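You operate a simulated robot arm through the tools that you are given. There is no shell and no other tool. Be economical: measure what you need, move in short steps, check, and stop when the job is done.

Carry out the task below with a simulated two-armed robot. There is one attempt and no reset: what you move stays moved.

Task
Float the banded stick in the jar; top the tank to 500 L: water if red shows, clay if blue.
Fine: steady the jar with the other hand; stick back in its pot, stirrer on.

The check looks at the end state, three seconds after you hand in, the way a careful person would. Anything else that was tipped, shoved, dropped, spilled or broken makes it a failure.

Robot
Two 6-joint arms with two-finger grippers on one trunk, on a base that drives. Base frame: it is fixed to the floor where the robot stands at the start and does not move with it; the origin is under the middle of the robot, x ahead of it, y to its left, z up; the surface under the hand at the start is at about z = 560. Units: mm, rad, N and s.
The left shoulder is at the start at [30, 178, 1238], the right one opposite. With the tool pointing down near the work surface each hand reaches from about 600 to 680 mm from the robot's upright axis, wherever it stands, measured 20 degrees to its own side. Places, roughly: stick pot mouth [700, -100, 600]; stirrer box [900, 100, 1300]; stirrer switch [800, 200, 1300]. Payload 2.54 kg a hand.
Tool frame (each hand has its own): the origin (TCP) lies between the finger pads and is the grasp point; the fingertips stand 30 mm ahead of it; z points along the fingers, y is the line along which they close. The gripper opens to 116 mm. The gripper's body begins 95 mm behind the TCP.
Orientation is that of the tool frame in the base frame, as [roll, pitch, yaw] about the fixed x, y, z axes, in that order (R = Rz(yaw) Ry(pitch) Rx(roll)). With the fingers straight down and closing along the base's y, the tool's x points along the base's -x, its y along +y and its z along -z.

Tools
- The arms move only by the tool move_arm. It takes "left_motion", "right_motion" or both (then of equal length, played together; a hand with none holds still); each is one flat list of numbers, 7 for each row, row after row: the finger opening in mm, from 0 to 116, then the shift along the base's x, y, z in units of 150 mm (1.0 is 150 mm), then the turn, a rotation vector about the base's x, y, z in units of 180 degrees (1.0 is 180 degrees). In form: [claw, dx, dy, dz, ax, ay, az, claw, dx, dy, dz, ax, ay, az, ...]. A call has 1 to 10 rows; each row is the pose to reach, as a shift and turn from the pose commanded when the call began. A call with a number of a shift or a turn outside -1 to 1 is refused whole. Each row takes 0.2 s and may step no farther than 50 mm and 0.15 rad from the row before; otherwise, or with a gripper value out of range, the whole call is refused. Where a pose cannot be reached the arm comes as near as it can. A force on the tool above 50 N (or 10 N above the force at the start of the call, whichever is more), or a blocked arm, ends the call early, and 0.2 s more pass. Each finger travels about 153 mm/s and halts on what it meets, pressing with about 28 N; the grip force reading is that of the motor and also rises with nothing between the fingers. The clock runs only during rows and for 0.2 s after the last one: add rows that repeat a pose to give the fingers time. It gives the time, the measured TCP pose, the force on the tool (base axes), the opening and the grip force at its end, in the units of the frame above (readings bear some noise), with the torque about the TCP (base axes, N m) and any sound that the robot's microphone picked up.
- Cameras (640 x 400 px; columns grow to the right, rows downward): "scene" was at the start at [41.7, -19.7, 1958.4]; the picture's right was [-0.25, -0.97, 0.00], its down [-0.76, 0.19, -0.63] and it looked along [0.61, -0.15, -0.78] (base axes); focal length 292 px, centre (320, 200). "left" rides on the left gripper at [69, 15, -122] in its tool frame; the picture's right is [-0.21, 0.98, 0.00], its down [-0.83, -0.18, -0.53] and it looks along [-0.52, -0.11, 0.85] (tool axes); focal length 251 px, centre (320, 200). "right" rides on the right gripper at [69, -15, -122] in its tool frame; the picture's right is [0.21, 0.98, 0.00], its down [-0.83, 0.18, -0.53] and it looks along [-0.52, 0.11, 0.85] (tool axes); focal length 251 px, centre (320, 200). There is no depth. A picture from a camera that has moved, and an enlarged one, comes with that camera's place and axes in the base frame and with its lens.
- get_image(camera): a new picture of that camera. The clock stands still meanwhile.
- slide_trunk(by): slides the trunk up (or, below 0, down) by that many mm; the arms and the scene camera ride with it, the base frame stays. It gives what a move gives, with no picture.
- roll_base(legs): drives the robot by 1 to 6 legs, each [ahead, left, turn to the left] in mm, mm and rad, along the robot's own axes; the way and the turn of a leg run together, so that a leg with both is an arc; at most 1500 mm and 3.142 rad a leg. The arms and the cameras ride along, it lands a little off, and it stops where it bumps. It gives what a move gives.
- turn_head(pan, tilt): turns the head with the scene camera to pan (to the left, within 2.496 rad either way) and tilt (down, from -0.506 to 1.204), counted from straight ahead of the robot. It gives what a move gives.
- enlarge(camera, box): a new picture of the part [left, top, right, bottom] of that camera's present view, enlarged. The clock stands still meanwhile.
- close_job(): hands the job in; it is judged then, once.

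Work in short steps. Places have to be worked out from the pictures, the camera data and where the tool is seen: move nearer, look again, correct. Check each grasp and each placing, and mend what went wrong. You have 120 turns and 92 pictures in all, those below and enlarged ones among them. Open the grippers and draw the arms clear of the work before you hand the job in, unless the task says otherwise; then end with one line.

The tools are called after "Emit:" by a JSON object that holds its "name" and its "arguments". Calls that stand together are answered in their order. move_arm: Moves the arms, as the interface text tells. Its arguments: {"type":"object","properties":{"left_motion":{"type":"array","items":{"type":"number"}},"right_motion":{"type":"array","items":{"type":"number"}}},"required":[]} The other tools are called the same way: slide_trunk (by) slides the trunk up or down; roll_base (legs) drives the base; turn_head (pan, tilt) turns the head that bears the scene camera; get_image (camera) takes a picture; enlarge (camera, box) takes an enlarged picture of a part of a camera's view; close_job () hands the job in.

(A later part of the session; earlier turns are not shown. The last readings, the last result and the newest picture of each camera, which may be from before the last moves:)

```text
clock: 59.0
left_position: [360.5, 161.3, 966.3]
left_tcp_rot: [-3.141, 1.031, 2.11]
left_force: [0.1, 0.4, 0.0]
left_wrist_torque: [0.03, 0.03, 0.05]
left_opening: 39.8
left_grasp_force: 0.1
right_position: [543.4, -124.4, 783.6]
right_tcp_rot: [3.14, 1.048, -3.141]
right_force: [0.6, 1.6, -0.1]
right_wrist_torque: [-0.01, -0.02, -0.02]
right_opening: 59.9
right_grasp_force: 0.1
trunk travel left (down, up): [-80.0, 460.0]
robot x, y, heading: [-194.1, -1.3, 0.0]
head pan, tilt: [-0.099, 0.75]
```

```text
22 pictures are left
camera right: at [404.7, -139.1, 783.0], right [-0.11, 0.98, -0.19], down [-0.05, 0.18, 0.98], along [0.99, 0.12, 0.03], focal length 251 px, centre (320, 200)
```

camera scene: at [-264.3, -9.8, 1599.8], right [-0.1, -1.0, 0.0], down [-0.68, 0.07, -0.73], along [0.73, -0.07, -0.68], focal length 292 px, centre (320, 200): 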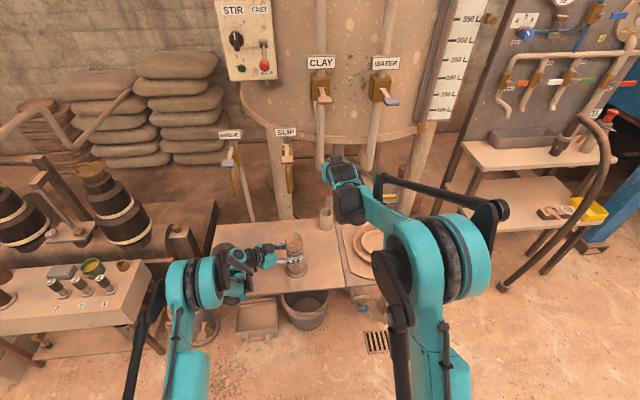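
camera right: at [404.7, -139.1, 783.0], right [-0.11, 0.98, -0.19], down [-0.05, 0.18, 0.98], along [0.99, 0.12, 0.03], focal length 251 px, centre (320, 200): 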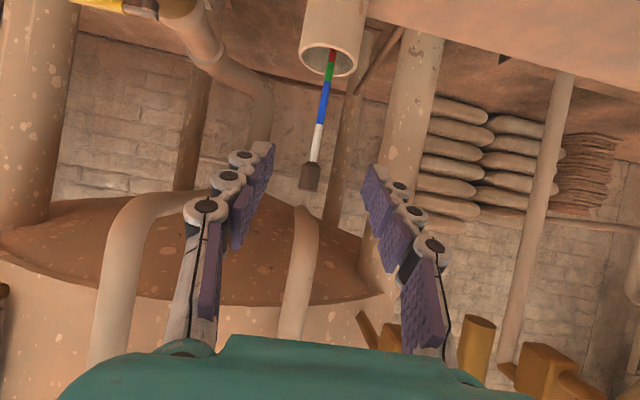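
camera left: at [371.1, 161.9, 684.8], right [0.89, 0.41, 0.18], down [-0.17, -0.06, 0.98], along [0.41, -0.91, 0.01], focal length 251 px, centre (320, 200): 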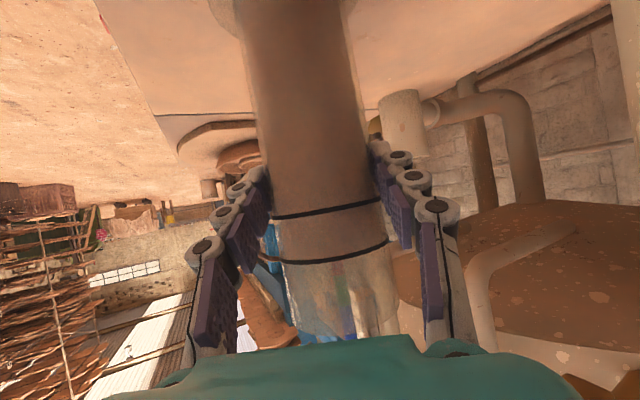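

The stick stands back in its pot. Next come the levers: I back off 120 mm, raise the trunk, and look at the WATER valve up close.

Emit:
{"name": "roll_base", "arguments": {"legs": [[-120, 0, 0]]}}

Emit:
{"name": "slide_trunk", "arguments": {"by": 300}}

Emit:
{"name": "turn_head", "arguments": {"pan": -0.35, "tilt": 0.6}}

Emit:
{"name": "get_image", "arguments": {"camera": "scene"}}

Emit:
{"name": "enlarge", "arguments": {"camera": "scene", "box": [230, 110, 390, 210]}}

```text
clock: 60.2
left_position: [241.1, 160.2, 968.5]
left_tcp_rot: [-3.141, 1.032, 2.107]
left_force: [-1.2, 0.8, 1.1]
left_wrist_torque: [0.04, -0.01, 0.05]
left_opening: 39.9
left_grasp_force: 0.1
right_position: [422.8, -123.9, 784.3]
right_tcp_rot: [3.139, 1.049, 3.14]
right_force: [-0.7, 0.3, 0.5]
right_wrist_torque: [-0.06, -0.06, 0.0]
right_opening: 59.9
right_grasp_force: 0.1
trunk travel left (down, up): [-80.0, 460.0]
robot x, y, heading: [-315.9, -1.1, 0.001]
head pan, tilt: [-0.099, 0.75]
```

```text
clock: 63.2
left_position: [241.6, 159.8, 1266.0]
left_tcp_rot: [-3.14, 1.03, 2.109]
left_force: [-0.6, -0.7, -0.3]
left_wrist_torque: [0.02, 0.04, 0.01]
left_opening: 40.3
left_grasp_force: 0.0
right_position: [425.0, -125.1, 1082.9]
right_tcp_rot: [-3.142, 1.046, 3.141]
right_force: [-0.3, 0.2, 1.0]
right_wrist_torque: [-0.01, 0.01, 0.0]
right_opening: 59.9
right_grasp_force: 0.0
trunk travel left (down, up): [-380.0, 160.0]
robot x, y, heading: [-314.0, 1.6, -0.0]
head pan, tilt: [-0.099, 0.75]
```

```text
clock: 64.0
left_position: [242.4, 161.0, 1266.5]
left_tcp_rot: [-3.14, 1.032, 2.112]
left_force: [0.5, 0.6, 1.4]
left_wrist_torque: [0.0, 0.0, -0.01]
left_opening: 40.0
left_grasp_force: 0.1
right_position: [425.3, -125.4, 1083.1]
right_tcp_rot: [3.138, 1.049, -3.141]
right_force: [-0.4, 0.0, -0.9]
right_wrist_torque: [0.02, -0.04, -0.01]
right_opening: 59.9
right_grasp_force: 0.1
trunk travel left (down, up): [-380.0, 160.0]
robot x, y, heading: [-313.7, -1.4, -0.003]
head pan, tilt: [-0.351, 0.6]
```

```text
21 pictures are left
camera scene: at [-263.5, -31.1, 1912.7], right [-0.34, -0.94, 0.0], down [-0.53, 0.19, -0.82], along [0.77, -0.28, -0.57], focal length 292 px, centre (320, 200)
```

scene: 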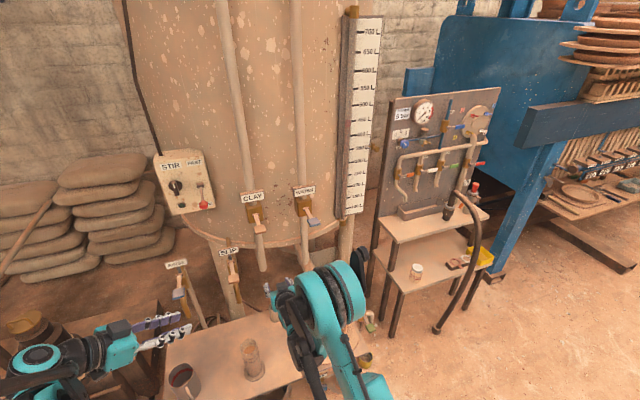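

```text
4.00 times, centred on (310, 160) of scene
camera zoom: at [-263.5, -31.1, 1912.7], right [-0.34, -0.94, 0.0], down [-0.53, 0.19, -0.82], along [0.77, -0.28, -0.57], focal length 1166 px, centre (360, 360)
```

zoom: 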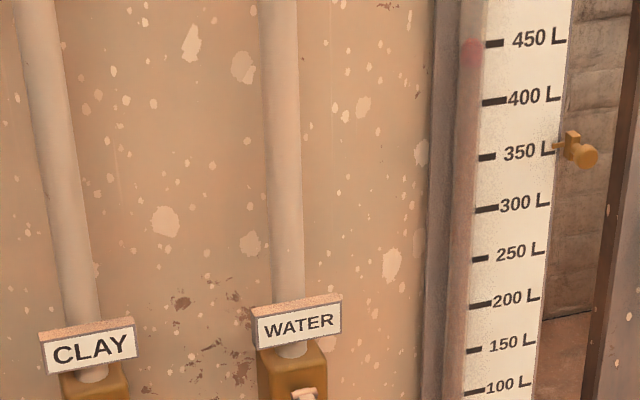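

The tank is around 455–460 L by the tube. I look closely at the WATER lever's shape.

Emit:
{"name": "enlarge", "arguments": {"camera": "scene", "box": [230, 175, 340, 245]}}

```text
5.71 times, centred on (285, 210) of scene
camera zoom: at [-263.5, -31.1, 1912.7], right [-0.34, -0.94, 0.0], down [-0.53, 0.19, -0.82], along [0.77, -0.28, -0.57], focal length 1666 px, centre (520, 143)
```

zoom: 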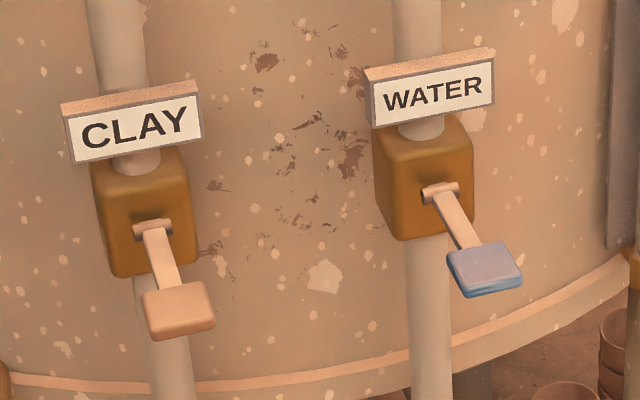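

The levers are paddles hinged at the valve front, nearly horizontal. I'll straddle the WATER paddle with the fingers above and below so I can move it either way. First I level the hand, then roll it 90°.

Emit:
{"name": "move_arm", "arguments": {"right_motion": [60, 0, -0.2, 0.2, 0, -0.042, 0, 60, 0, -0.4, 0.4, 0, -0.084, 0, 60, 0, -0.6, 0.6, 0, -0.126, 0, 60, 0, -0.8, 0.78, 0, -0.167, 0]}}

Emit:
{"name": "move_arm", "arguments": {"right_motion": [60, 0, -0.05, 0, 0.0475, 0, 0, 60, 0, -0.1, 0, 0.095, 0, 0, 60, 0, -0.15, 0, 0.1425, 0, 0, 60, 0, -0.2, 0, 0.19, 0, 0, 60, 0, -0.25, 0, 0.2375, 0, 0, 60, 0, -0.3, 0, 0.285, 0, 0, 60, 0, -0.35, 0, 0.3325, 0, 0, 60, 0, -0.4, 0, 0.38, 0, 0, 60, 0, -0.44, 0, 0.4275, 0, 0, 60, 0, -0.44, 0, 0.475, 0, 0]}}

Emit:
{"name": "get_image", "arguments": {"camera": "right"}}

```text
clock: 65.0
left_position: [241.0, 158.6, 1265.5]
left_tcp_rot: [-3.14, 1.029, 2.111]
left_force: [0.3, 0.2, -0.1]
left_wrist_torque: [0.03, 0.01, 0.02]
left_opening: 40.1
left_grasp_force: 0.1
right_position: [429.9, -247.3, 1201.0]
right_tcp_rot: [-1.911, 1.547, -1.91]
right_force: [0.4, -0.2, 1.4]
right_wrist_torque: [0.11, 0.15, -0.03]
right_opening: 59.9
right_grasp_force: 0.0
right hand out of reach, approached as far as the arm can: row 3, 4
trunk travel left (down, up): [-380.0, 160.0]
robot x, y, heading: [-314.2, 0.1, -0.005]
head pan, tilt: [-0.351, 0.6]
```

```text
clock: 67.2
left_position: [242.8, 161.6, 1265.9]
left_tcp_rot: [-3.141, 1.032, 2.111]
left_force: [0.8, 0.1, 0.6]
left_wrist_torque: [-0.05, 0.0, -0.01]
left_opening: 40.0
left_grasp_force: 0.2
right_position: [430.5, -310.2, 1202.4]
right_tcp_rot: [1.569, 0.078, 1.569]
right_force: [0.2, -0.7, 1.0]
right_wrist_torque: [0.0, 0.01, 0.01]
right_opening: 60.1
right_grasp_force: 0.0
trunk travel left (down, up): [-380.0, 160.0]
robot x, y, heading: [-313.3, 3.1, -0.002]
head pan, tilt: [-0.351, 0.6]
```

```text
18 pictures are left
camera right: at [308.9, -242.5, 1180.9], right [0.0, 0.29, 0.96], down [-0.54, -0.81, 0.24], along [0.84, -0.51, 0.15], focal length 251 px, centre (320, 200)
```

right: 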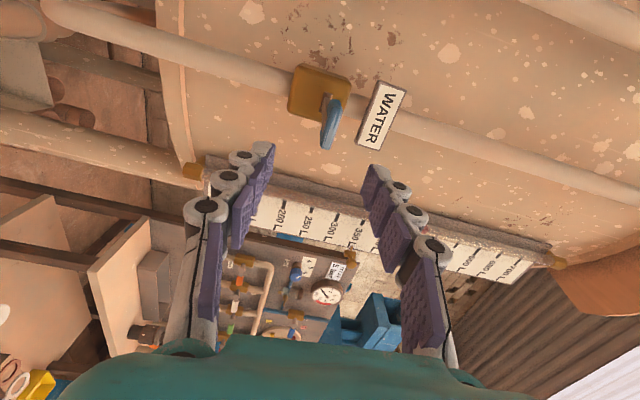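

The camera sees both the paddle, at about (568, -308, 1210), and the scale beyond. I move in with the fingers straddling the paddle.

Emit:
{"name": "move_arm", "arguments": {"right_motion": [60, 0.27, 0.01, 0.04, 0, 0, 0, 60, 0.54, 0.01, 0.04, 0, 0, 0, 60, 0.78, 0.01, 0.04, 0, 0, 0]}}

Emit:
{"name": "get_image", "arguments": {"camera": "right"}}

```text
clock: 68.0
left_position: [242.6, 160.0, 1266.2]
left_tcp_rot: [-3.136, 1.029, 2.111]
left_force: [-0.2, 0.3, 0.4]
left_wrist_torque: [-0.02, -0.01, -0.03]
left_opening: 39.9
left_grasp_force: 0.2
right_position: [549.1, -308.4, 1207.1]
right_tcp_rot: [1.571, 0.077, 1.566]
right_force: [-1.0, 0.2, 1.1]
right_wrist_torque: [0.0, -0.01, 0.0]
right_opening: 60.0
right_grasp_force: 0.0
trunk travel left (down, up): [-380.0, 160.0]
robot x, y, heading: [-314.9, 0.7, -0.003]
head pan, tilt: [-0.351, 0.6]
```

```text
17 pictures are left
camera right: at [427.9, -241.4, 1186.0], right [0.0, 0.29, 0.96], down [-0.54, -0.81, 0.24], along [0.84, -0.51, 0.15], focal length 251 px, centre (320, 200)
```

right: 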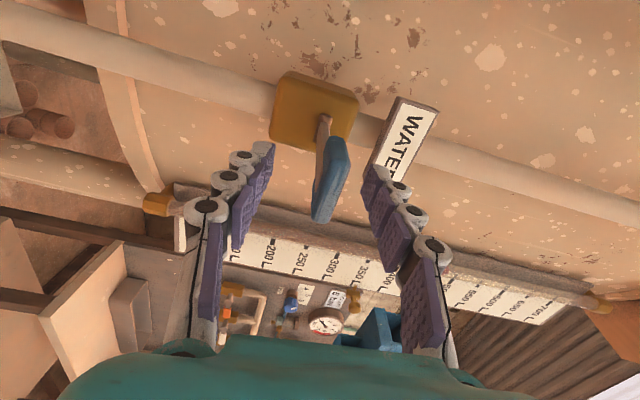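

The paddle is between the fingers. I push down in small steps and watch force and sound.

Emit:
{"name": "move_arm", "arguments": {"right_motion": [60, 0, 0, -0.1, 0, 0, 0, 60, 0, 0, -0.17, 0, 0, 0, 60, 0, 0, -0.22, 0, 0, 0, 60, 0, 0, -0.27, 0, 0, 0]}}

```text
clock: 69.0
left_position: [241.8, 159.7, 1266.6]
left_tcp_rot: [3.141, 1.032, 2.11]
left_force: [0.8, 0.1, -0.3]
left_wrist_torque: [-0.01, 0.01, 0.02]
left_opening: 39.7
left_grasp_force: 0.0
right_position: [547.6, -309.2, 1168.3]
right_tcp_rot: [1.569, 0.08, 1.569]
right_force: [0.9, -0.5, 3.0]
right_wrist_torque: [0.03, -0.06, 0.02]
right_opening: 61.8
right_grasp_force: 1.1
trunk travel left (down, up): [-380.0, 160.0]
robot x, y, heading: [-316.5, -2.8, 0.0]
head pan, tilt: [-0.351, 0.6]
```

There is light contact (3 N) and the lever is yielding. I push on another 15 mm and look.

Emit:
{"name": "move_arm", "arguments": {"right_motion": [60, 0, 0, -0.05, 0, 0, 0, 60, 0, 0, -0.1, 0, 0, 0]}}

Emit:
{"name": "get_image", "arguments": {"camera": "right"}}

```text
clock: 69.6
left_position: [240.7, 159.8, 1266.6]
left_tcp_rot: [-3.141, 1.032, 2.11]
left_force: [0.4, -0.3, -0.2]
left_wrist_torque: [0.03, -0.01, 0.01]
left_opening: 39.9
left_grasp_force: 0.0
right_position: [546.6, -309.8, 1153.4]
right_tcp_rot: [1.568, 0.078, 1.57]
right_force: [-0.6, -0.4, 3.6]
right_wrist_torque: [0.09, -0.12, -0.03]
right_opening: 62.4
right_grasp_force: 1.6
trunk travel left (down, up): [-380.0, 160.0]
robot x, y, heading: [-316.0, -1.8, -0.002]
head pan, tilt: [-0.351, 0.6]
```

```text
16 pictures are left
camera right: at [425.6, -241.5, 1129.9], right [0.0, 0.29, 0.96], down [-0.54, -0.81, 0.24], along [0.84, -0.51, 0.16], focal length 251 px, centre (320, 200)
```

right: 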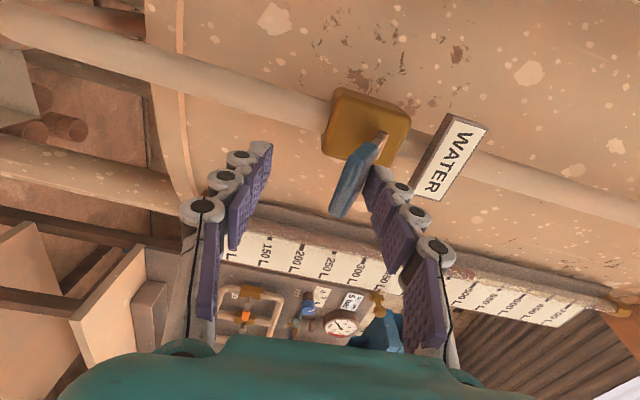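

The lever now points down. I check whether the level is changing.

Emit:
{"name": "enlarge", "arguments": {"camera": "scene", "box": [330, 75, 390, 135]}}

```text
6.67 times, centred on (360, 105) of scene
camera zoom: at [-264.1, -31.2, 1912.8], right [-0.35, -0.94, 0.0], down [-0.53, 0.2, -0.83], along [0.77, -0.28, -0.56], focal length 1943 px, centre (53, 833)
```

zoom: 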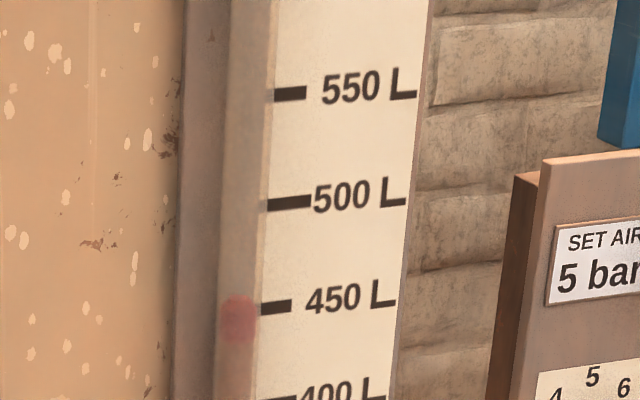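

The tube's marker is a red float centred at about 448 L. I hold for 2 s and see how quickly it rises.

Emit:
{"name": "move_arm", "arguments": {"right_motion": [60, 0, 0, 0, 0, 0, 0, 60, 0, 0, 0, 0, 0, 0, 60, 0, 0, 0, 0, 0, 0, 60, 0, 0, 0, 0, 0, 0, 60, 0, 0, 0, 0, 0, 0, 60, 0, 0, 0, 0, 0, 0, 60, 0, 0, 0, 0, 0, 0, 60, 0, 0, 0, 0, 0, 0]}}

Emit:
{"name": "enlarge", "arguments": {"camera": "scene", "box": [330, 75, 390, 135]}}

```text
clock: 71.4
left_position: [242.3, 160.3, 1267.2]
left_tcp_rot: [-3.141, 1.031, 2.11]
left_force: [0.7, 0.3, -0.4]
left_wrist_torque: [0.03, 0.04, -0.01]
left_opening: 40.1
left_grasp_force: 0.0
right_position: [546.7, -310.0, 1152.1]
right_tcp_rot: [1.569, 0.079, 1.567]
right_force: [-1.6, -0.2, 2.5]
right_wrist_torque: [0.05, -0.16, 0.01]
right_opening: 62.8
right_grasp_force: 2.1
trunk travel left (down, up): [-380.0, 160.0]
robot x, y, heading: [-315.6, -0.2, 0.002]
head pan, tilt: [-0.351, 0.6]
```

```text
6.67 times, centred on (360, 105) of scene
camera zoom: at [-264.4, -31.3, 1912.8], right [-0.35, -0.94, 0.0], down [-0.53, 0.2, -0.83], along [0.77, -0.28, -0.56], focal length 1943 px, centre (53, 833)
```

zoom: 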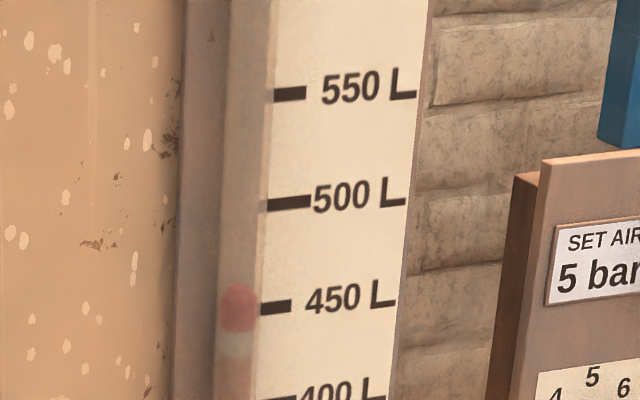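

It rises about 3–4 L/s. I look tighter at the float to see where the liquid surface lies on it.

Emit:
{"name": "enlarge", "arguments": {"camera": "scene", "box": [352, 108, 382, 138]}}

```text
13.33 times, centred on (367, 123) of scene
camera zoom: at [-264.4, -31.3, 1912.8], right [-0.35, -0.94, 0.0], down [-0.53, 0.2, -0.83], along [0.77, -0.28, -0.56], focal length 3887 px, centre (-307, 1227)
```

zoom: 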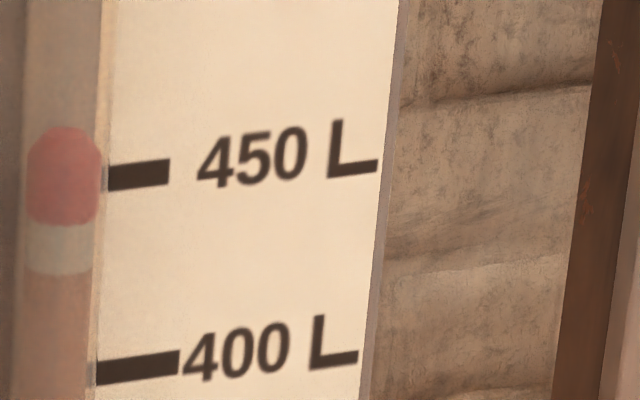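

The red float is centred near 452 L now. I hold about 6.6 s more, then read again; I can top up later but not take any out.

Emit:
{"name": "move_arm", "arguments": {"right_motion": [60, 0, 0, 0, 0, 0, 0, 60, 0, 0, 0, 0, 0, 0, 60, 0, 0, 0, 0, 0, 0, 60, 0, 0, 0, 0, 0, 0, 60, 0, 0, 0, 0, 0, 0, 60, 0, 0, 0, 0, 0, 0, 60, 0, 0, 0, 0, 0, 0, 60, 0, 0, 0, 0, 0, 0, 60, 0, 0, 0, 0, 0, 0, 60, 0, 0, 0, 0, 0, 0]}}

Emit:
{"name": "move_arm", "arguments": {"right_motion": [60, 0, 0, 0, 0, 0, 0, 60, 0, 0, 0, 0, 0, 0, 60, 0, 0, 0, 0, 0, 0, 60, 0, 0, 0, 0, 0, 0, 60, 0, 0, 0, 0, 0, 0, 60, 0, 0, 0, 0, 0, 0, 60, 0, 0, 0, 0, 0, 0, 60, 0, 0, 0, 0, 0, 0]}}

Emit:
{"name": "enlarge", "arguments": {"camera": "scene", "box": [345, 90, 385, 130]}}

```text
clock: 73.6
left_position: [242.3, 160.4, 1266.5]
left_tcp_rot: [-3.141, 1.033, 2.112]
left_force: [-0.2, 0.2, 0.8]
left_wrist_torque: [0.01, 0.01, 0.02]
left_opening: 40.0
left_grasp_force: 0.1
right_position: [547.1, -309.1, 1152.3]
right_tcp_rot: [1.568, 0.08, 1.569]
right_force: [-1.0, -0.7, 3.1]
right_wrist_torque: [0.06, -0.18, 0.04]
right_opening: 62.1
right_grasp_force: 2.4
trunk travel left (down, up): [-380.0, 160.0]
robot x, y, heading: [-315.0, -0.7, 0.0]
head pan, tilt: [-0.351, 0.6]
```

```text
clock: 75.4
left_position: [240.8, 160.8, 1266.6]
left_tcp_rot: [-3.141, 1.032, 2.11]
left_force: [-1.4, -0.2, 0.1]
left_wrist_torque: [0.01, 0.0, 0.02]
left_opening: 40.0
left_grasp_force: 0.1
right_position: [546.2, -309.9, 1152.8]
right_tcp_rot: [1.568, 0.079, 1.57]
right_force: [-1.8, -1.0, 3.5]
right_wrist_torque: [0.05, -0.13, 0.0]
right_opening: 62.4
right_grasp_force: 1.7
trunk travel left (down, up): [-380.0, 160.0]
robot x, y, heading: [-316.6, 1.4, 0.004]
head pan, tilt: [-0.351, 0.6]
```

```text
10.00 times, centred on (365, 110) of scene
camera zoom: at [-264.4, -31.2, 1912.8], right [-0.35, -0.94, 0.0], down [-0.53, 0.2, -0.83], along [0.77, -0.28, -0.56], focal length 2915 px, centre (-130, 1100)
```

zoom: 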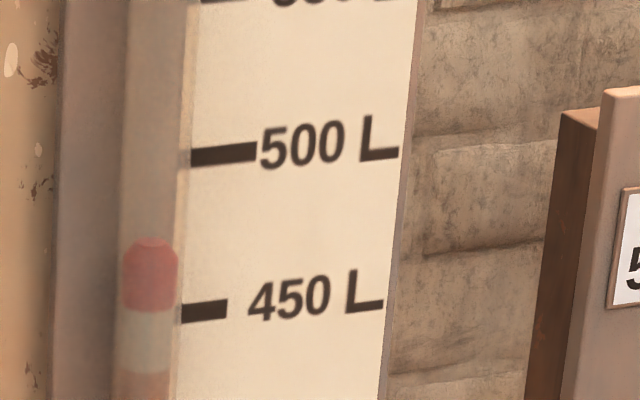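

The tube shows the slip column, then pale water on top with the red float sitting on it. About 16 L has been added, at roughly 2.8 L/s. I hold 3.6 s more, then lift the lever closed and examine carefully.

Emit:
{"name": "move_arm", "arguments": {"right_motion": [60, 0, 0, 0, 0, 0, 0, 60, 0, 0, 0, 0, 0, 0, 60, 0, 0, 0, 0, 0, 0, 60, 0, 0, 0, 0, 0, 0, 60, 0, 0, 0, 0, 0, 0, 60, 0, 0, 0, 0, 0, 0, 60, 0, 0, 0, 0, 0, 0, 60, 0, 0, 0, 0, 0, 0, 60, 0, 0, 0, 0, 0, 0, 60, 0, 0, 0, 0, 0, 0]}}

Emit:
{"name": "move_arm", "arguments": {"right_motion": [50, 0, 0, 0.08, 0, 0, 0, 35, 0, 0, 0.16, 0, 0, 0, 35, 0, 0, 0.26, 0, 0, 0, 35, 0, 0, 0.36, 0, 0, 0, 35, 0, 0, 0.42, 0, 0, 0, 35, 0, 0, 0.45, 0, 0, 0]}}

Emit:
{"name": "get_image", "arguments": {"camera": "right"}}

```text
clock: 77.6
left_position: [241.2, 159.9, 1267.2]
left_tcp_rot: [-3.139, 1.032, 2.11]
left_force: [0.2, -0.4, -1.1]
left_wrist_torque: [0.01, -0.01, -0.02]
left_opening: 39.8
left_grasp_force: 0.2
right_position: [547.6, -310.1, 1152.7]
right_tcp_rot: [1.568, 0.078, 1.57]
right_force: [-1.7, -0.3, 3.0]
right_wrist_torque: [0.09, -0.08, 0.01]
right_opening: 62.4
right_grasp_force: 1.9
trunk travel left (down, up): [-380.0, 160.0]
robot x, y, heading: [-311.5, 3.2, 0.002]
head pan, tilt: [-0.351, 0.6]
```

```text
clock: 79.0
left_position: [242.5, 161.2, 1266.4]
left_tcp_rot: [-3.139, 1.032, 2.111]
left_force: [1.4, 0.3, -0.5]
left_wrist_torque: [0.04, 0.02, 0.0]
left_opening: 40.0
left_grasp_force: 0.1
right_position: [547.4, -309.7, 1220.6]
right_tcp_rot: [1.568, 0.08, 1.568]
right_force: [0.1, 0.0, -0.2]
right_wrist_torque: [-0.03, 0.0, 0.02]
right_opening: 35.0
right_grasp_force: 0.0
trunk travel left (down, up): [-380.0, 160.0]
robot x, y, heading: [-319.7, 3.7, 0.0]
head pan, tilt: [-0.351, 0.6]
```

```text
11 pictures are left
camera right: at [426.2, -241.7, 1198.1], right [0.0, 0.29, 0.96], down [-0.54, -0.81, 0.24], along [0.84, -0.51, 0.16], focal length 251 px, centre (320, 200)
```

right: 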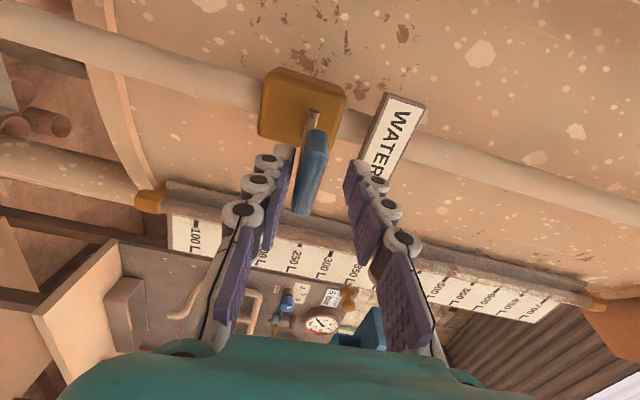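

The lever has returned up. I nudge 6 mm higher to be sure it is closed, then read the float from above (scene) and from below (right camera) to cancel the parallax.

Emit:
{"name": "move_arm", "arguments": {"right_motion": [35, 0, 0, 0.03, 0, 0, 0, 35, 0, 0, 0.05, 0, 0, 0]}}

Emit:
{"name": "enlarge", "arguments": {"camera": "right", "box": [420, 250, 520, 313]}}

Emit:
{"name": "enlarge", "arguments": {"camera": "scene", "box": [345, 85, 385, 125]}}

```text
clock: 79.6
left_position: [243.1, 159.7, 1265.5]
left_tcp_rot: [-3.14, 1.03, 2.113]
left_force: [1.2, -0.3, -0.4]
left_wrist_torque: [0.02, 0.0, 0.01]
left_opening: 40.0
left_grasp_force: 0.0
right_position: [546.9, -309.0, 1227.2]
right_tcp_rot: [1.571, 0.078, 1.569]
right_force: [-2.4, 1.4, -10.0]
right_wrist_torque: [0.11, 0.34, 0.04]
right_opening: 42.1
right_grasp_force: 5.7
trunk travel left (down, up): [-380.0, 160.0]
robot x, y, heading: [-315.3, -0.5, -0.001]
head pan, tilt: [-0.351, 0.6]
```

```text
6.35 times, centred on (470, 282) of right
camera zoom: at [426.3, -241.6, 1204.9], right [0.0, 0.29, 0.96], down [-0.54, -0.81, 0.25], along [0.84, -0.51, 0.16], focal length 1596 px, centre (-632, -318)
```

zoom: 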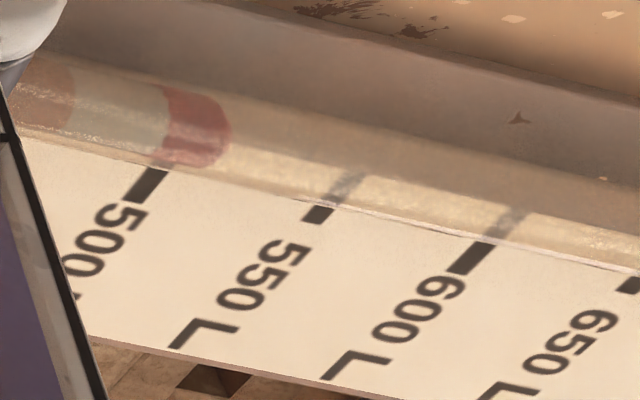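

```text
10.00 times, centred on (365, 105) of scene
camera zoom: at [-262.1, -31.9, 1912.5], right [-0.35, -0.94, 0.0], down [-0.53, 0.2, -0.82], along [0.77, -0.28, -0.57], focal length 2915 px, centre (-130, 1150)
```

zoom: 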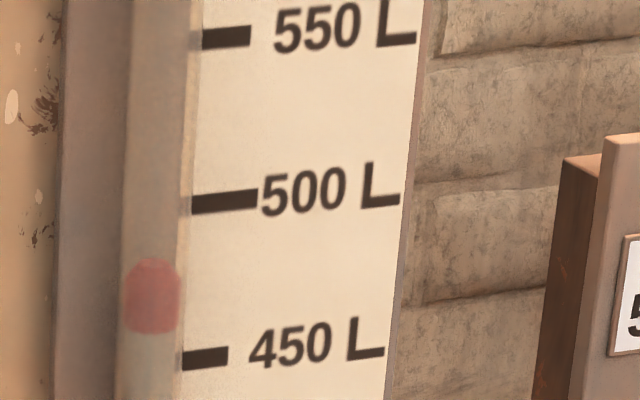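

The lever hit its closed stop. Combining both views, and with the pale water layer matching the amount added, the liquid surface is at the float's bottom edge: about 468 L true, with the scene view reading ~7 L low. About 32 L remain at 2.8 L/s. I reopen.

Emit:
{"name": "move_arm", "arguments": {"right_motion": [60, 0, 0, -0.15, 0, 0, 0, 60, 0, 0, -0.3, 0, 0, 0, 60, 0, 0, -0.4, 0, 0, 0, 60, 0, 0, -0.5, 0, 0, 0, 60, 0, 0, -0.5, 0, 0, 0, 60, 0, 0, -0.5, 0, 0, 0, 60, 0, 0, -0.5, 0, 0, 0, 60, 0, 0, -0.5, 0, 0, 0, 60, 0, 0, -0.5, 0, 0, 0, 60, 0, 0, -0.5, 0, 0, 0]}}

Emit:
{"name": "move_arm", "arguments": {"right_motion": [60, 0, 0, 0, 0, 0, 0, 60, 0, 0, 0, 0, 0, 0, 60, 0, 0, 0, 0, 0, 0, 60, 0, 0, 0, 0, 0, 0, 60, 0, 0, 0, 0, 0, 0, 60, 0, 0, 0, 0, 0, 0, 60, 0, 0, 0, 0, 0, 0, 60, 0, 0, 0, 0, 0, 0, 60, 0, 0, 0, 0, 0, 0, 60, 0, 0, 0, 0, 0, 0]}}

Emit:
{"name": "move_arm", "arguments": {"right_motion": [60, 0, 0, 0, 0, 0, 0, 60, 0, 0, 0, 0, 0, 0, 60, 0, 0, 0, 0, 0, 0, 60, 0, 0, 0, 0, 0, 0, 60, 0, 0, 0, 0, 0, 0, 60, 0, 0, 0, 0, 0, 0, 60, 0, 0, 0, 0, 0, 0, 60, 0, 0, 0, 0, 0, 0, 60, 0, 0, 0, 0, 0, 0, 60, 0, 0, 0, 0, 0, 0]}}

Emit:
{"name": "move_arm", "arguments": {"right_motion": [60, 0, 0, 0, 0, 0, 0, 60, 0, 0, 0, 0, 0, 0, 60, 0, 0, 0, 0, 0, 0, 60, 0, 0, 0, 0, 0, 0, 60, 0, 0, 0, 0, 0, 0, 60, 0, 0, 0, 0, 0, 0, 60, 0, 0, 0, 0, 0, 0]}}

Emit:
{"name": "enlarge", "arguments": {"camera": "scene", "box": [345, 85, 385, 125]}}

```text
clock: 81.8
left_position: [241.3, 160.7, 1266.9]
left_tcp_rot: [-3.14, 1.033, 2.108]
left_force: [0.1, -0.8, 0.9]
left_wrist_torque: [0.0, 0.01, -0.02]
left_opening: 40.0
left_grasp_force: 0.1
right_position: [546.6, -308.0, 1153.2]
right_tcp_rot: [1.568, 0.078, 1.569]
right_force: [-2.4, 1.0, 2.7]
right_wrist_torque: [0.02, -0.17, 0.04]
right_opening: 62.4
right_grasp_force: 1.9
trunk travel left (down, up): [-380.0, 160.0]
robot x, y, heading: [-315.4, -1.9, 0.005]
head pan, tilt: [-0.351, 0.6]
```

```text
clock: 84.0
left_position: [240.0, 158.8, 1267.0]
left_tcp_rot: [-3.138, 1.032, 2.111]
left_force: [0.0, -0.8, 1.5]
left_wrist_torque: [-0.03, -0.01, 0.03]
left_opening: 40.1
left_grasp_force: 0.0
right_position: [545.7, -307.8, 1154.7]
right_tcp_rot: [1.571, 0.078, 1.569]
right_force: [-1.7, 0.5, 2.9]
right_wrist_torque: [0.02, -0.15, 0.01]
right_opening: 62.6
right_grasp_force: 1.4
trunk travel left (down, up): [-380.0, 160.0]
robot x, y, heading: [-315.0, 0.3, -0.003]
head pan, tilt: [-0.351, 0.6]
```

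```text
clock: 86.2
left_position: [241.3, 161.0, 1266.0]
left_tcp_rot: [-3.14, 1.031, 2.11]
left_force: [0.0, 0.5, 0.1]
left_wrist_torque: [-0.01, 0.01, 0.0]
left_opening: 39.9
left_grasp_force: 0.1
right_position: [546.0, -308.0, 1153.3]
right_tcp_rot: [1.568, 0.078, 1.568]
right_force: [-1.5, 0.7, 3.2]
right_wrist_torque: [0.03, -0.09, 0.03]
right_opening: 62.5
right_grasp_force: 1.6
trunk travel left (down, up): [-380.0, 160.0]
robot x, y, heading: [-313.8, -2.0, -0.002]
head pan, tilt: [-0.351, 0.6]
```

```text
clock: 87.8
left_position: [242.2, 160.6, 1267.9]
left_tcp_rot: [-3.138, 1.031, 2.11]
left_force: [-0.1, -0.7, -0.1]
left_wrist_torque: [-0.02, 0.01, -0.04]
left_opening: 39.8
left_grasp_force: 0.0
right_position: [546.0, -307.9, 1154.9]
right_tcp_rot: [1.57, 0.078, 1.569]
right_force: [-1.1, -0.4, 4.4]
right_wrist_torque: [0.03, -0.15, 0.06]
right_opening: 62.2
right_grasp_force: 1.7
trunk travel left (down, up): [-380.0, 160.0]
robot x, y, heading: [-314.2, -3.0, 0.001]
head pan, tilt: [-0.351, 0.6]
```

```text
10.00 times, centred on (365, 105) of scene
camera zoom: at [-264.3, -31.1, 1912.8], right [-0.35, -0.94, 0.0], down [-0.53, 0.2, -0.83], along [0.77, -0.28, -0.56], focal length 2915 px, centre (-130, 1150)
```

zoom: 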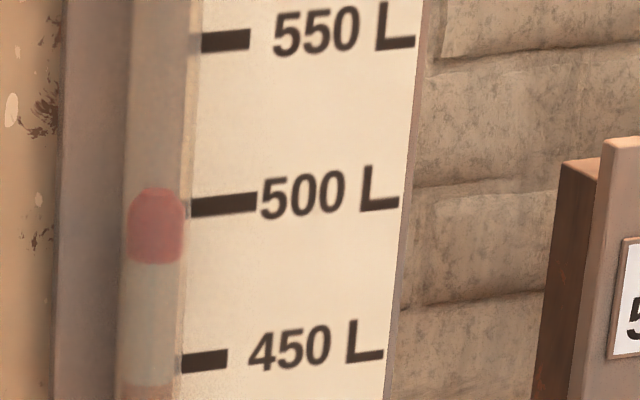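

The float's bottom reads about 491 L true and its centre about 504. I close the valve now; the last second of flow brings it close to 500 either way.

Emit:
{"name": "move_arm", "arguments": {"right_motion": [50, 0, 0, 0.15, 0, 0, 0, 35, 0, 0, 0.32, 0, 0, 0, 35, 0, 0, 0.44, 0, 0, 0, 35, 0, 0, 0.48, 0, 0, 0, 35, 0, 0, 0.5, 0, 0, 0]}}

Emit:
{"name": "move_arm", "arguments": {"right_motion": [40, 0, 0, -0.06, 0, 0, 0, 70, 0, 0, -0.06, 0, 0, 0, 70, -0.3, 0, -0.06, 0, 0, 0, 70, -0.6, 0, -0.06, 0, 0, 0, 70, -0.9, 0, -0.06, 0, 0, 0]}}

Emit:
{"name": "get_image", "arguments": {"camera": "right"}}

```text
clock: 89.0
left_position: [243.5, 159.2, 1265.3]
left_tcp_rot: [-3.137, 1.029, 2.112]
left_force: [-0.5, 0.0, 0.4]
left_wrist_torque: [0.04, 0.01, 0.0]
left_opening: 39.9
left_grasp_force: 0.0
right_position: [547.1, -308.0, 1227.5]
right_tcp_rot: [1.568, 0.078, 1.569]
right_force: [-2.4, 1.7, -10.6]
right_wrist_torque: [0.07, 0.31, 0.12]
right_opening: 41.7
right_grasp_force: 5.3
trunk travel left (down, up): [-380.0, 160.0]
robot x, y, heading: [-312.2, 1.4, -0.002]
head pan, tilt: [-0.351, 0.6]
```

```text
clock: 90.2
left_position: [240.9, 160.3, 1267.7]
left_tcp_rot: [-3.141, 1.031, 2.108]
left_force: [0.9, 0.1, 0.2]
left_wrist_torque: [0.02, -0.03, 0.03]
left_opening: 39.9
left_grasp_force: 0.0
right_position: [408.6, -308.2, 1219.0]
right_tcp_rot: [1.569, 0.078, 1.571]
right_force: [0.1, 0.4, 0.0]
right_wrist_torque: [0.02, 0.02, -0.01]
right_opening: 70.1
right_grasp_force: 0.1
trunk travel left (down, up): [-380.0, 160.0]
robot x, y, heading: [-315.5, 3.0, -0.003]
head pan, tilt: [-0.351, 0.6]
```

```text
7 pictures are left
camera right: at [287.1, -240.3, 1197.6], right [0.0, 0.29, 0.96], down [-0.54, -0.81, 0.24], along [0.84, -0.51, 0.16], focal length 251 px, centre (320, 200)
```

right: 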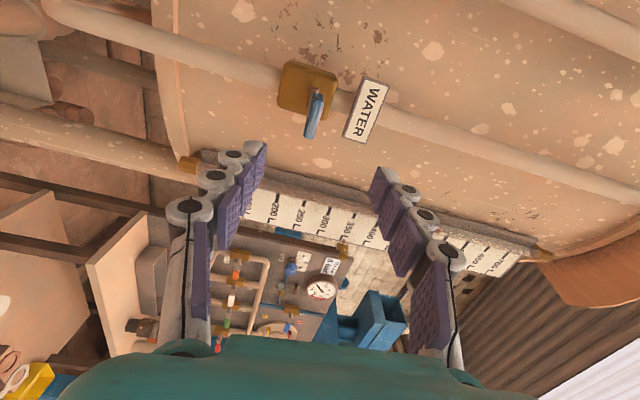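

The WATER lever is closed and the right hand is clear. Next is the stirrer knob at about (813, 160, 1327). I turn the right hand back to its folded, tool-down pose, and bring the left hand round to point straight ahead.

Emit:
{"name": "move_arm", "arguments": {"right_motion": [70, -0.07, 0.03, 0.07, -0.0475, 0, 0, 70, -0.14, 0.06, 0.14, -0.095, 0, 0, 70, -0.21, 0.09, 0.21, -0.1425, 0, 0, 70, -0.28, 0.12, 0.28, -0.19, 0, 0, 70, -0.35, 0.15, 0.35, -0.2375, 0, 0, 70, -0.42, 0.18, 0.42, -0.285, 0, 0, 70, -0.49, 0.21, 0.49, -0.3325, 0, 0, 70, -0.56, 0.24, 0.56, -0.38, 0, 0, 70, -0.63, 0.26, 0.63, -0.4275, 0, 0, 70, -0.67, 0.26, 0.67, -0.475, 0, 0], "left_motion": [60, 0.1, 0, 0.05, 0, 0, 0.047, 60, 0.2, 0, 0.1, 0, 0, 0.094, 60, 0.3, 0, 0.15, 0, 0, 0.141, 60, 0.4, 0, 0.2, 0, 0, 0.188, 60, 0.5, 0, 0.25, 0, 0, 0.235, 60, 0.6, 0, 0.3, 0, 0, 0.282, 60, 0.67, 0, 0.35, 0, 0, 0.327, 60, 0.67, 0, 0.4, 0, 0, 0.327, 60, 0.67, 0, 0.4, 0, 0, 0.327, 60, 0.67, 0, 0.4, 0, 0, 0.327]}}

Emit:
{"name": "move_arm", "arguments": {"right_motion": [70, -0.1, 0.03, 0.06, 0, 0.047, 0, 70, -0.2, 0.06, 0.12, 0, 0.094, 0, 70, -0.3, 0.09, 0.18, 0, 0.141, 0, 70, -0.4, 0.12, 0.24, 0, 0.188, 0, 70, -0.5, 0.15, 0.3, 0, 0.235, 0, 70, -0.6, 0.18, 0.36, 0, 0.282, 0, 70, -0.7, 0.21, 0.42, 0, 0.329, 0, 70, -0.8, 0.24, 0.48, 0, 0.376, 0, 70, -0.9, 0.26, 0.54, 0, 0.423, 0, 70, -0.98, 0.28, 0.6, 0, 0.47, 0], "left_motion": [60, 0, 0, 0, 0, -0.043, 0, 60, 0, 0, 0, 0, -0.086, 0, 60, 0, 0, 0, 0, -0.129, 0, 60, 0, 0, 0, 0, -0.172, 0, 60, 0, 0, 0, 0, -0.172, 0, 60, 0, 0, 0, 0, -0.172, 0, 60, 0, 0, 0, 0, -0.172, 0, 60, 0, 0, 0, 0, -0.172, 0, 60, 0, 0, 0, 0, -0.172, 0, 60, 0, 0, 0, 0, -0.172, 0]}}

```text
clock: 92.4
left_position: [343.0, 161.3, 1325.7]
left_tcp_rot: [-3.141, 1.031, 3.135]
left_force: [-0.5, -0.4, 0.4]
left_wrist_torque: [0.01, -0.01, 0.03]
left_opening: 59.8
left_grasp_force: 0.1
right_position: [310.3, -270.7, 1319.4]
right_tcp_rot: [-0.923, 1.567, -0.922]
right_force: [-0.3, -0.1, -0.2]
right_wrist_torque: [0.02, -0.03, -0.02]
right_opening: 70.0
right_grasp_force: 0.1
trunk travel left (down, up): [-380.0, 160.0]
robot x, y, heading: [-314.0, 0.0, -0.001]
head pan, tilt: [-0.351, 0.6]
```

```text
clock: 94.6
left_position: [343.2, 162.8, 1327.3]
left_tcp_rot: [3.024, 1.555, 3.024]
left_force: [0.9, -0.2, 0.2]
left_wrist_torque: [0.02, -0.01, 0.01]
left_opening: 60.0
left_grasp_force: 0.0
left hand out of reach, approached as far as the arm can: row 4, 5
right_position: [166.4, -227.7, 1408.9]
right_tcp_rot: [3.14, 0.095, -3.141]
right_force: [0.3, 0.1, -0.3]
right_wrist_torque: [-0.02, 0.04, 0.02]
right_opening: 70.0
right_grasp_force: 0.0
trunk travel left (down, up): [-380.0, 160.0]
robot x, y, heading: [-318.0, -1.7, -0.002]
head pan, tilt: [-0.351, 0.6]
```

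Both hands are posed: left level at (343, 163, 1327), right folded back. I drive forward 270 mm and look at the knob with the left camera.

Emit:
{"name": "roll_base", "arguments": {"legs": [[270, 0, 0]]}}

Emit:
{"name": "get_image", "arguments": {"camera": "left"}}

```text
clock: 96.5
left_position: [611.2, 163.6, 1328.0]
left_tcp_rot: [3.008, 1.554, 3.014]
left_force: [-0.2, 0.9, -0.5]
left_wrist_torque: [0.0, -0.04, -0.01]
left_opening: 60.0
left_grasp_force: 0.0
right_position: [436.5, -226.8, 1409.9]
right_tcp_rot: [3.14, 0.095, -3.139]
right_force: [0.0, -0.9, 0.4]
right_wrist_torque: [0.02, -0.01, 0.06]
right_opening: 69.9
right_grasp_force: 0.0
trunk travel left (down, up): [-380.0, 160.0]
robot x, y, heading: [-40.5, -2.0, -0.0]
head pan, tilt: [-0.351, 0.6]
```

```text
6 pictures are left
camera left: at [489.7, 177.6, 1259.8], right [0.0, 0.98, 0.22], down [-0.52, -0.19, 0.83], along [0.85, -0.11, 0.51], focal length 251 px, centre (320, 200)
```

left: 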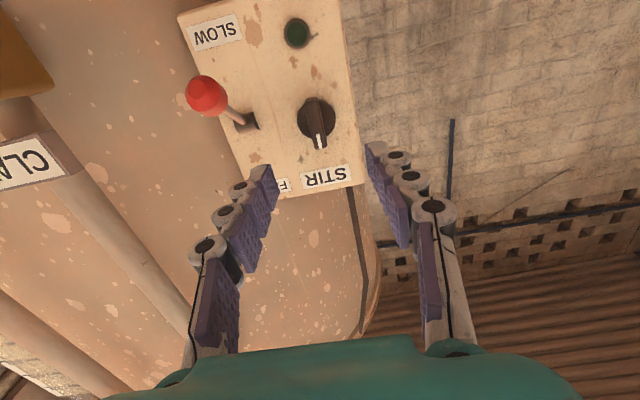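

The knob bar is vertical with its white mark at the top; I judge it at (≈805, 158, 1332). I advance 145 mm so the fingertips sit just short of it.

Emit:
{"name": "move_arm", "arguments": {"left_motion": [45, 0.25, -0.02, 0.02, 0, 0, 0, 45, 0.5, -0.03, 0.03, 0, 0, 0, 45, 0.75, -0.033, 0.03, 0, 0, 0, 45, 0.96, -0.033, 0.03, 0, 0, 0]}}

Emit:
{"name": "get_image", "arguments": {"camera": "left"}}

```text
clock: 97.5
left_position: [759.3, 157.3, 1330.9]
left_tcp_rot: [3.054, 1.554, 3.06]
left_force: [0.2, -0.3, -0.3]
left_wrist_torque: [-0.01, -0.02, -0.03]
left_opening: 45.0
left_grasp_force: 0.1
right_position: [436.6, -227.3, 1409.5]
right_tcp_rot: [3.141, 0.094, -3.14]
right_force: [0.6, -0.7, -0.6]
right_wrist_torque: [0.02, 0.07, 0.03]
right_opening: 69.9
right_grasp_force: 0.1
trunk travel left (down, up): [-380.0, 160.0]
robot x, y, heading: [-47.5, -2.0, 0.008]
head pan, tilt: [-0.351, 0.6]
```

```text
5 pictures are left
camera left: at [637.1, 171.0, 1263.0], right [0.0, 0.98, 0.22], down [-0.52, -0.19, 0.83], along [0.85, -0.11, 0.51], focal length 251 px, centre (320, 200)
```

left: 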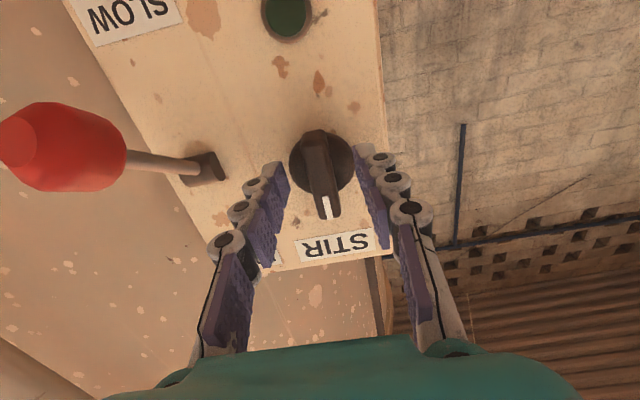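

The bar triangulates to x≈770, so the fingertips already flank it. I close and read the opening.

Emit:
{"name": "move_arm", "arguments": {"left_motion": [20, 0, 0, 0, 0, 0, 0, 0, 0, 0, 0, 0, 0, 0, 0, 0, 0, 0, 0, 0, 0]}}

```text
clock: 98.3
left_position: [756.3, 157.9, 1331.5]
left_tcp_rot: [3.019, 1.557, 3.025]
left_force: [0.4, 1.6, 4.7]
left_wrist_torque: [-0.01, -0.06, 0.04]
left_opening: 15.5
left_grasp_force: 41.3
right_position: [435.8, -226.0, 1410.7]
right_tcp_rot: [3.139, 0.094, -3.137]
right_force: [0.4, 0.4, -0.2]
right_wrist_torque: [-0.04, -0.02, 0.01]
right_opening: 69.7
right_grasp_force: 0.0
trunk travel left (down, up): [-380.0, 160.0]
robot x, y, heading: [-48.4, 1.6, 0.001]
head pan, tilt: [-0.351, 0.6]
```

The grip is on the bar (15.5 mm). I turn it clockwise, viewed from the front, by 45° and check torque and lamp.

Emit:
{"name": "move_arm", "arguments": {"left_motion": [0, 0, 0, 0, 0.045, 0, 0, 0, 0, 0, 0, 0.09, 0, 0, 0, 0, 0, 0, 0.135, 0, 0, 0, 0, 0, 0, 0.18, 0, 0, 0, 0, 0, 0, 0.225, 0, 0, 0, 0, 0, 0, 0.25, 0, 0]}}

```text
clock: 99.7
left_position: [757.1, 159.6, 1333.4]
left_tcp_rot: [1.581, 0.782, 1.595]
left_force: [24.4, 6.0, 36.8]
left_wrist_torque: [-0.08, -0.96, 0.15]
left_opening: 15.7
left_grasp_force: 41.5
right_position: [434.9, -227.1, 1410.4]
right_tcp_rot: [3.14, 0.097, -3.14]
right_force: [-1.0, -0.2, 0.0]
right_wrist_torque: [-0.02, 0.01, -0.02]
right_opening: 70.0
right_grasp_force: 0.1
trunk travel left (down, up): [-380.0, 160.0]
robot x, y, heading: [-43.6, -2.7, -0.001]
head pan, tilt: [-0.351, 0.6]
```

It turned 45° with little torque, but there is side force from misalignment. I look at the lamp and mark.

Emit:
{"name": "get_image", "arguments": {"camera": "left"}}

```text
4 pictures are left
camera left: at [634.4, 216.7, 1294.7], right [0.0, 0.54, 0.84], down [-0.52, -0.72, 0.46], along [0.85, -0.44, 0.28], focal length 251 px, centre (320, 200)
```

left: 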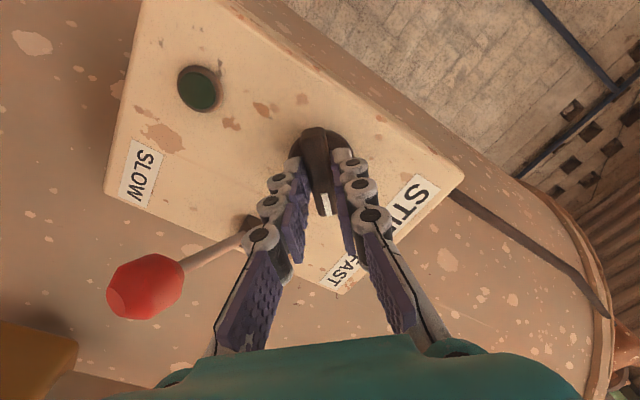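

The knob follows but the lamp is still dark. I continue to 90°, easing the hand up and forward a little to relieve the side force.

Emit:
{"name": "move_arm", "arguments": {"left_motion": [0, 0.01, 0, 0.02, 0, 0, 0, 0, 0.01, 0, 0.025, 0.045, 0, 0, 0, 0.01, 0, 0.025, 0.09, 0, 0, 0, 0.01, 0, 0.025, 0.135, 0, 0, 0, 0.01, 0, 0.025, 0.18, 0, 0, 0, 0.01, 0, 0.025, 0.225, 0, 0, 0, 0.01, 0, 0.025, 0.25, 0, 0]}}

```text
clock: 100.7
left_position: [756.9, 159.8, 1333.5]
left_tcp_rot: [1.573, 0.382, 1.589]
left_force: [-7.0, 4.1, -19.5]
left_wrist_torque: [0.08, 0.37, -0.46]
left_opening: 15.3
left_grasp_force: 41.6
right_position: [435.7, -225.8, 1408.0]
right_tcp_rot: [3.14, 0.097, -3.139]
right_force: [0.8, 0.1, -0.3]
right_wrist_torque: [0.03, 0.01, -0.01]
right_opening: 70.0
right_grasp_force: 0.1
trunk travel left (down, up): [-380.0, 160.0]
robot x, y, heading: [-49.2, 2.4, -0.003]
head pan, tilt: [-0.351, 0.6]
stopped in row 5 (left hand): the force on the tool passed its limit at 55 N (the readings are from after the stop); the commanded pose is now the measured one
```

It reached about 68° before side force stopped it. I loosen the grip to a loose fork of 18 mm and turn on, so misalignment doesn't load the knob.

Emit:
{"name": "move_arm", "arguments": {"left_motion": [18, 0, 0, 0, 0, 0, 0, 18, 0, 0, 0, 0.03, 0, 0, 18, 0, 0, 0, 0.07, 0, 0, 18, 0, 0, 0, 0.11, 0, 0, 18, 0, 0, 0, 0.15, 0, 0, 18, 0, 0, 0, 0.18, 0, 0]}}

```text
clock: 102.1
left_position: [756.9, 159.4, 1335.1]
left_tcp_rot: [1.565, -0.186, 1.588]
left_force: [-0.9, -3.1, -5.7]
left_wrist_torque: [-0.11, 0.13, -0.02]
left_opening: 21.6
left_grasp_force: 2.2
right_position: [434.1, -227.6, 1408.8]
right_tcp_rot: [-3.142, 0.096, -3.14]
right_force: [0.0, -0.1, -1.0]
right_wrist_torque: [-0.02, 0.0, -0.02]
right_opening: 69.7
right_grasp_force: 0.0
trunk travel left (down, up): [-380.0, 160.0]
robot x, y, heading: [-45.0, -1.4, -0.0]
head pan, tilt: [-0.351, 0.6]
```

The hand is at about 100° and the fingers are being forced apart slightly, so the knob looks to be at its stop. I check the lamp.

Emit:
{"name": "get_image", "arguments": {"camera": "left"}}

```text
3 pictures are left
camera left: at [634.3, 221.1, 1361.1], right [0.0, -0.39, 0.92], down [-0.52, -0.79, -0.34], along [0.85, -0.48, -0.2], focal length 251 px, centre (320, 200)
```

left: 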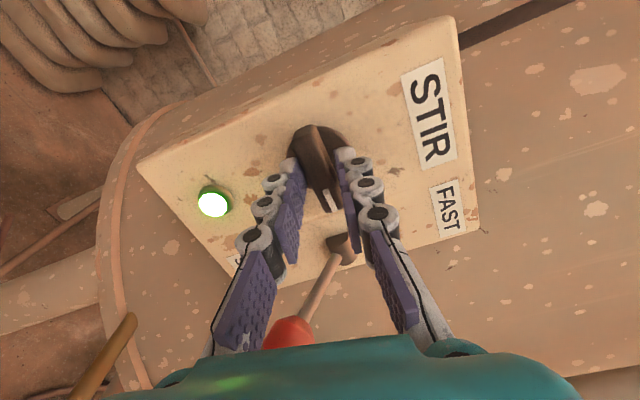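

The green lamp is lit, so the stirrer is on. I open wide and withdraw straight back.

Emit:
{"name": "move_arm", "arguments": {"left_motion": [30, 0, 0, 0, 0, 0, 0, 45, 0, 0, 0, 0, 0, 0, 45, 0, 0, 0, 0, 0, 0, 45, -0.15, 0, 0, 0, 0, 0, 45, -0.4, 0, 0, 0, 0, 0, 45, -0.7, 0, 0, 0, 0, 0, 45, -1, 0, 0, 0, 0, 0]}}

Emit:
{"name": "roll_base", "arguments": {"legs": [[-270, 0, 0]]}}

Emit:
{"name": "slide_trunk", "arguments": {"by": -300}}

Emit:
{"name": "turn_head", "arguments": {"pan": -0.35, "tilt": 0.4}}

```text
clock: 103.7
left_position: [602.6, 160.2, 1335.6]
left_tcp_rot: [1.561, -0.187, 1.585]
left_force: [0.4, -0.1, 1.0]
left_wrist_torque: [-0.01, -0.01, 0.03]
left_opening: 45.0
left_grasp_force: 0.0
right_position: [432.6, -228.1, 1409.8]
right_tcp_rot: [3.141, 0.097, -3.139]
right_force: [-0.5, -0.1, -0.4]
right_wrist_torque: [-0.02, -0.03, 0.01]
right_opening: 70.1
right_grasp_force: 0.0
trunk travel left (down, up): [-380.0, 160.0]
robot x, y, heading: [-48.0, 0.8, 0.001]
head pan, tilt: [-0.351, 0.6]
```

```text
clock: 105.6
left_position: [344.5, 160.9, 1334.7]
left_tcp_rot: [1.563, -0.185, 1.588]
left_force: [0.0, 0.7, -0.6]
left_wrist_torque: [0.03, 0.03, -0.02]
left_opening: 45.4
left_grasp_force: 0.1
right_position: [174.5, -226.7, 1408.7]
right_tcp_rot: [3.14, 0.097, -3.138]
right_force: [-0.7, 0.4, 0.3]
right_wrist_torque: [0.02, -0.02, 0.0]
right_opening: 70.0
right_grasp_force: 0.1
trunk travel left (down, up): [-380.0, 160.0]
robot x, y, heading: [-303.3, -0.9, 0.003]
head pan, tilt: [-0.351, 0.6]
```

```text
clock: 108.6
left_position: [343.6, 160.5, 1034.6]
left_tcp_rot: [1.562, -0.184, 1.589]
left_force: [-0.8, -0.3, 0.3]
left_wrist_torque: [0.03, 0.01, 0.02]
left_opening: 45.0
left_grasp_force: 0.0
right_position: [173.7, -225.3, 1109.8]
right_tcp_rot: [3.14, 0.096, -3.135]
right_force: [0.2, 0.9, 0.8]
right_wrist_torque: [-0.01, -0.02, 0.02]
right_opening: 70.0
right_grasp_force: 0.0
trunk travel left (down, up): [-80.0, 460.0]
robot x, y, heading: [-311.6, -0.5, 0.003]
head pan, tilt: [-0.351, 0.6]
```

```text
clock: 109.3
left_position: [343.3, 161.0, 1035.1]
left_tcp_rot: [1.561, -0.185, 1.59]
left_force: [-0.3, 0.5, 0.2]
left_wrist_torque: [-0.01, 0.04, 0.01]
left_opening: 45.0
left_grasp_force: 0.0
right_position: [174.9, -225.2, 1110.1]
right_tcp_rot: [3.141, 0.099, -3.136]
right_force: [0.1, -0.6, -0.7]
right_wrist_torque: [0.0, 0.02, -0.01]
right_opening: 70.1
right_grasp_force: 0.0
trunk travel left (down, up): [-80.0, 460.0]
robot x, y, heading: [-305.9, -1.3, 0.006]
head pan, tilt: [-0.351, 0.4]
```

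With the camera now nearly level with the 500 L mark, I read the scale with little parallax.

Emit:
{"name": "enlarge", "arguments": {"camera": "scene", "box": [330, 65, 390, 125]}}

```text
6.67 times, centred on (360, 95) of scene
camera zoom: at [-251.3, -33.2, 1630.9], right [-0.34, -0.94, 0.0], down [-0.37, 0.13, -0.92], along [0.87, -0.31, -0.39], focal length 1943 px, centre (53, 900)
```

zoom: 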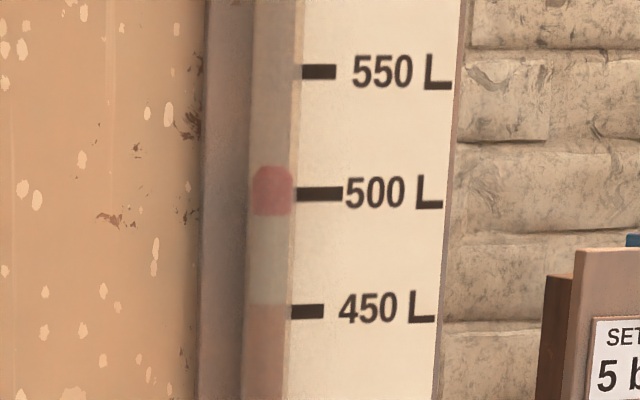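

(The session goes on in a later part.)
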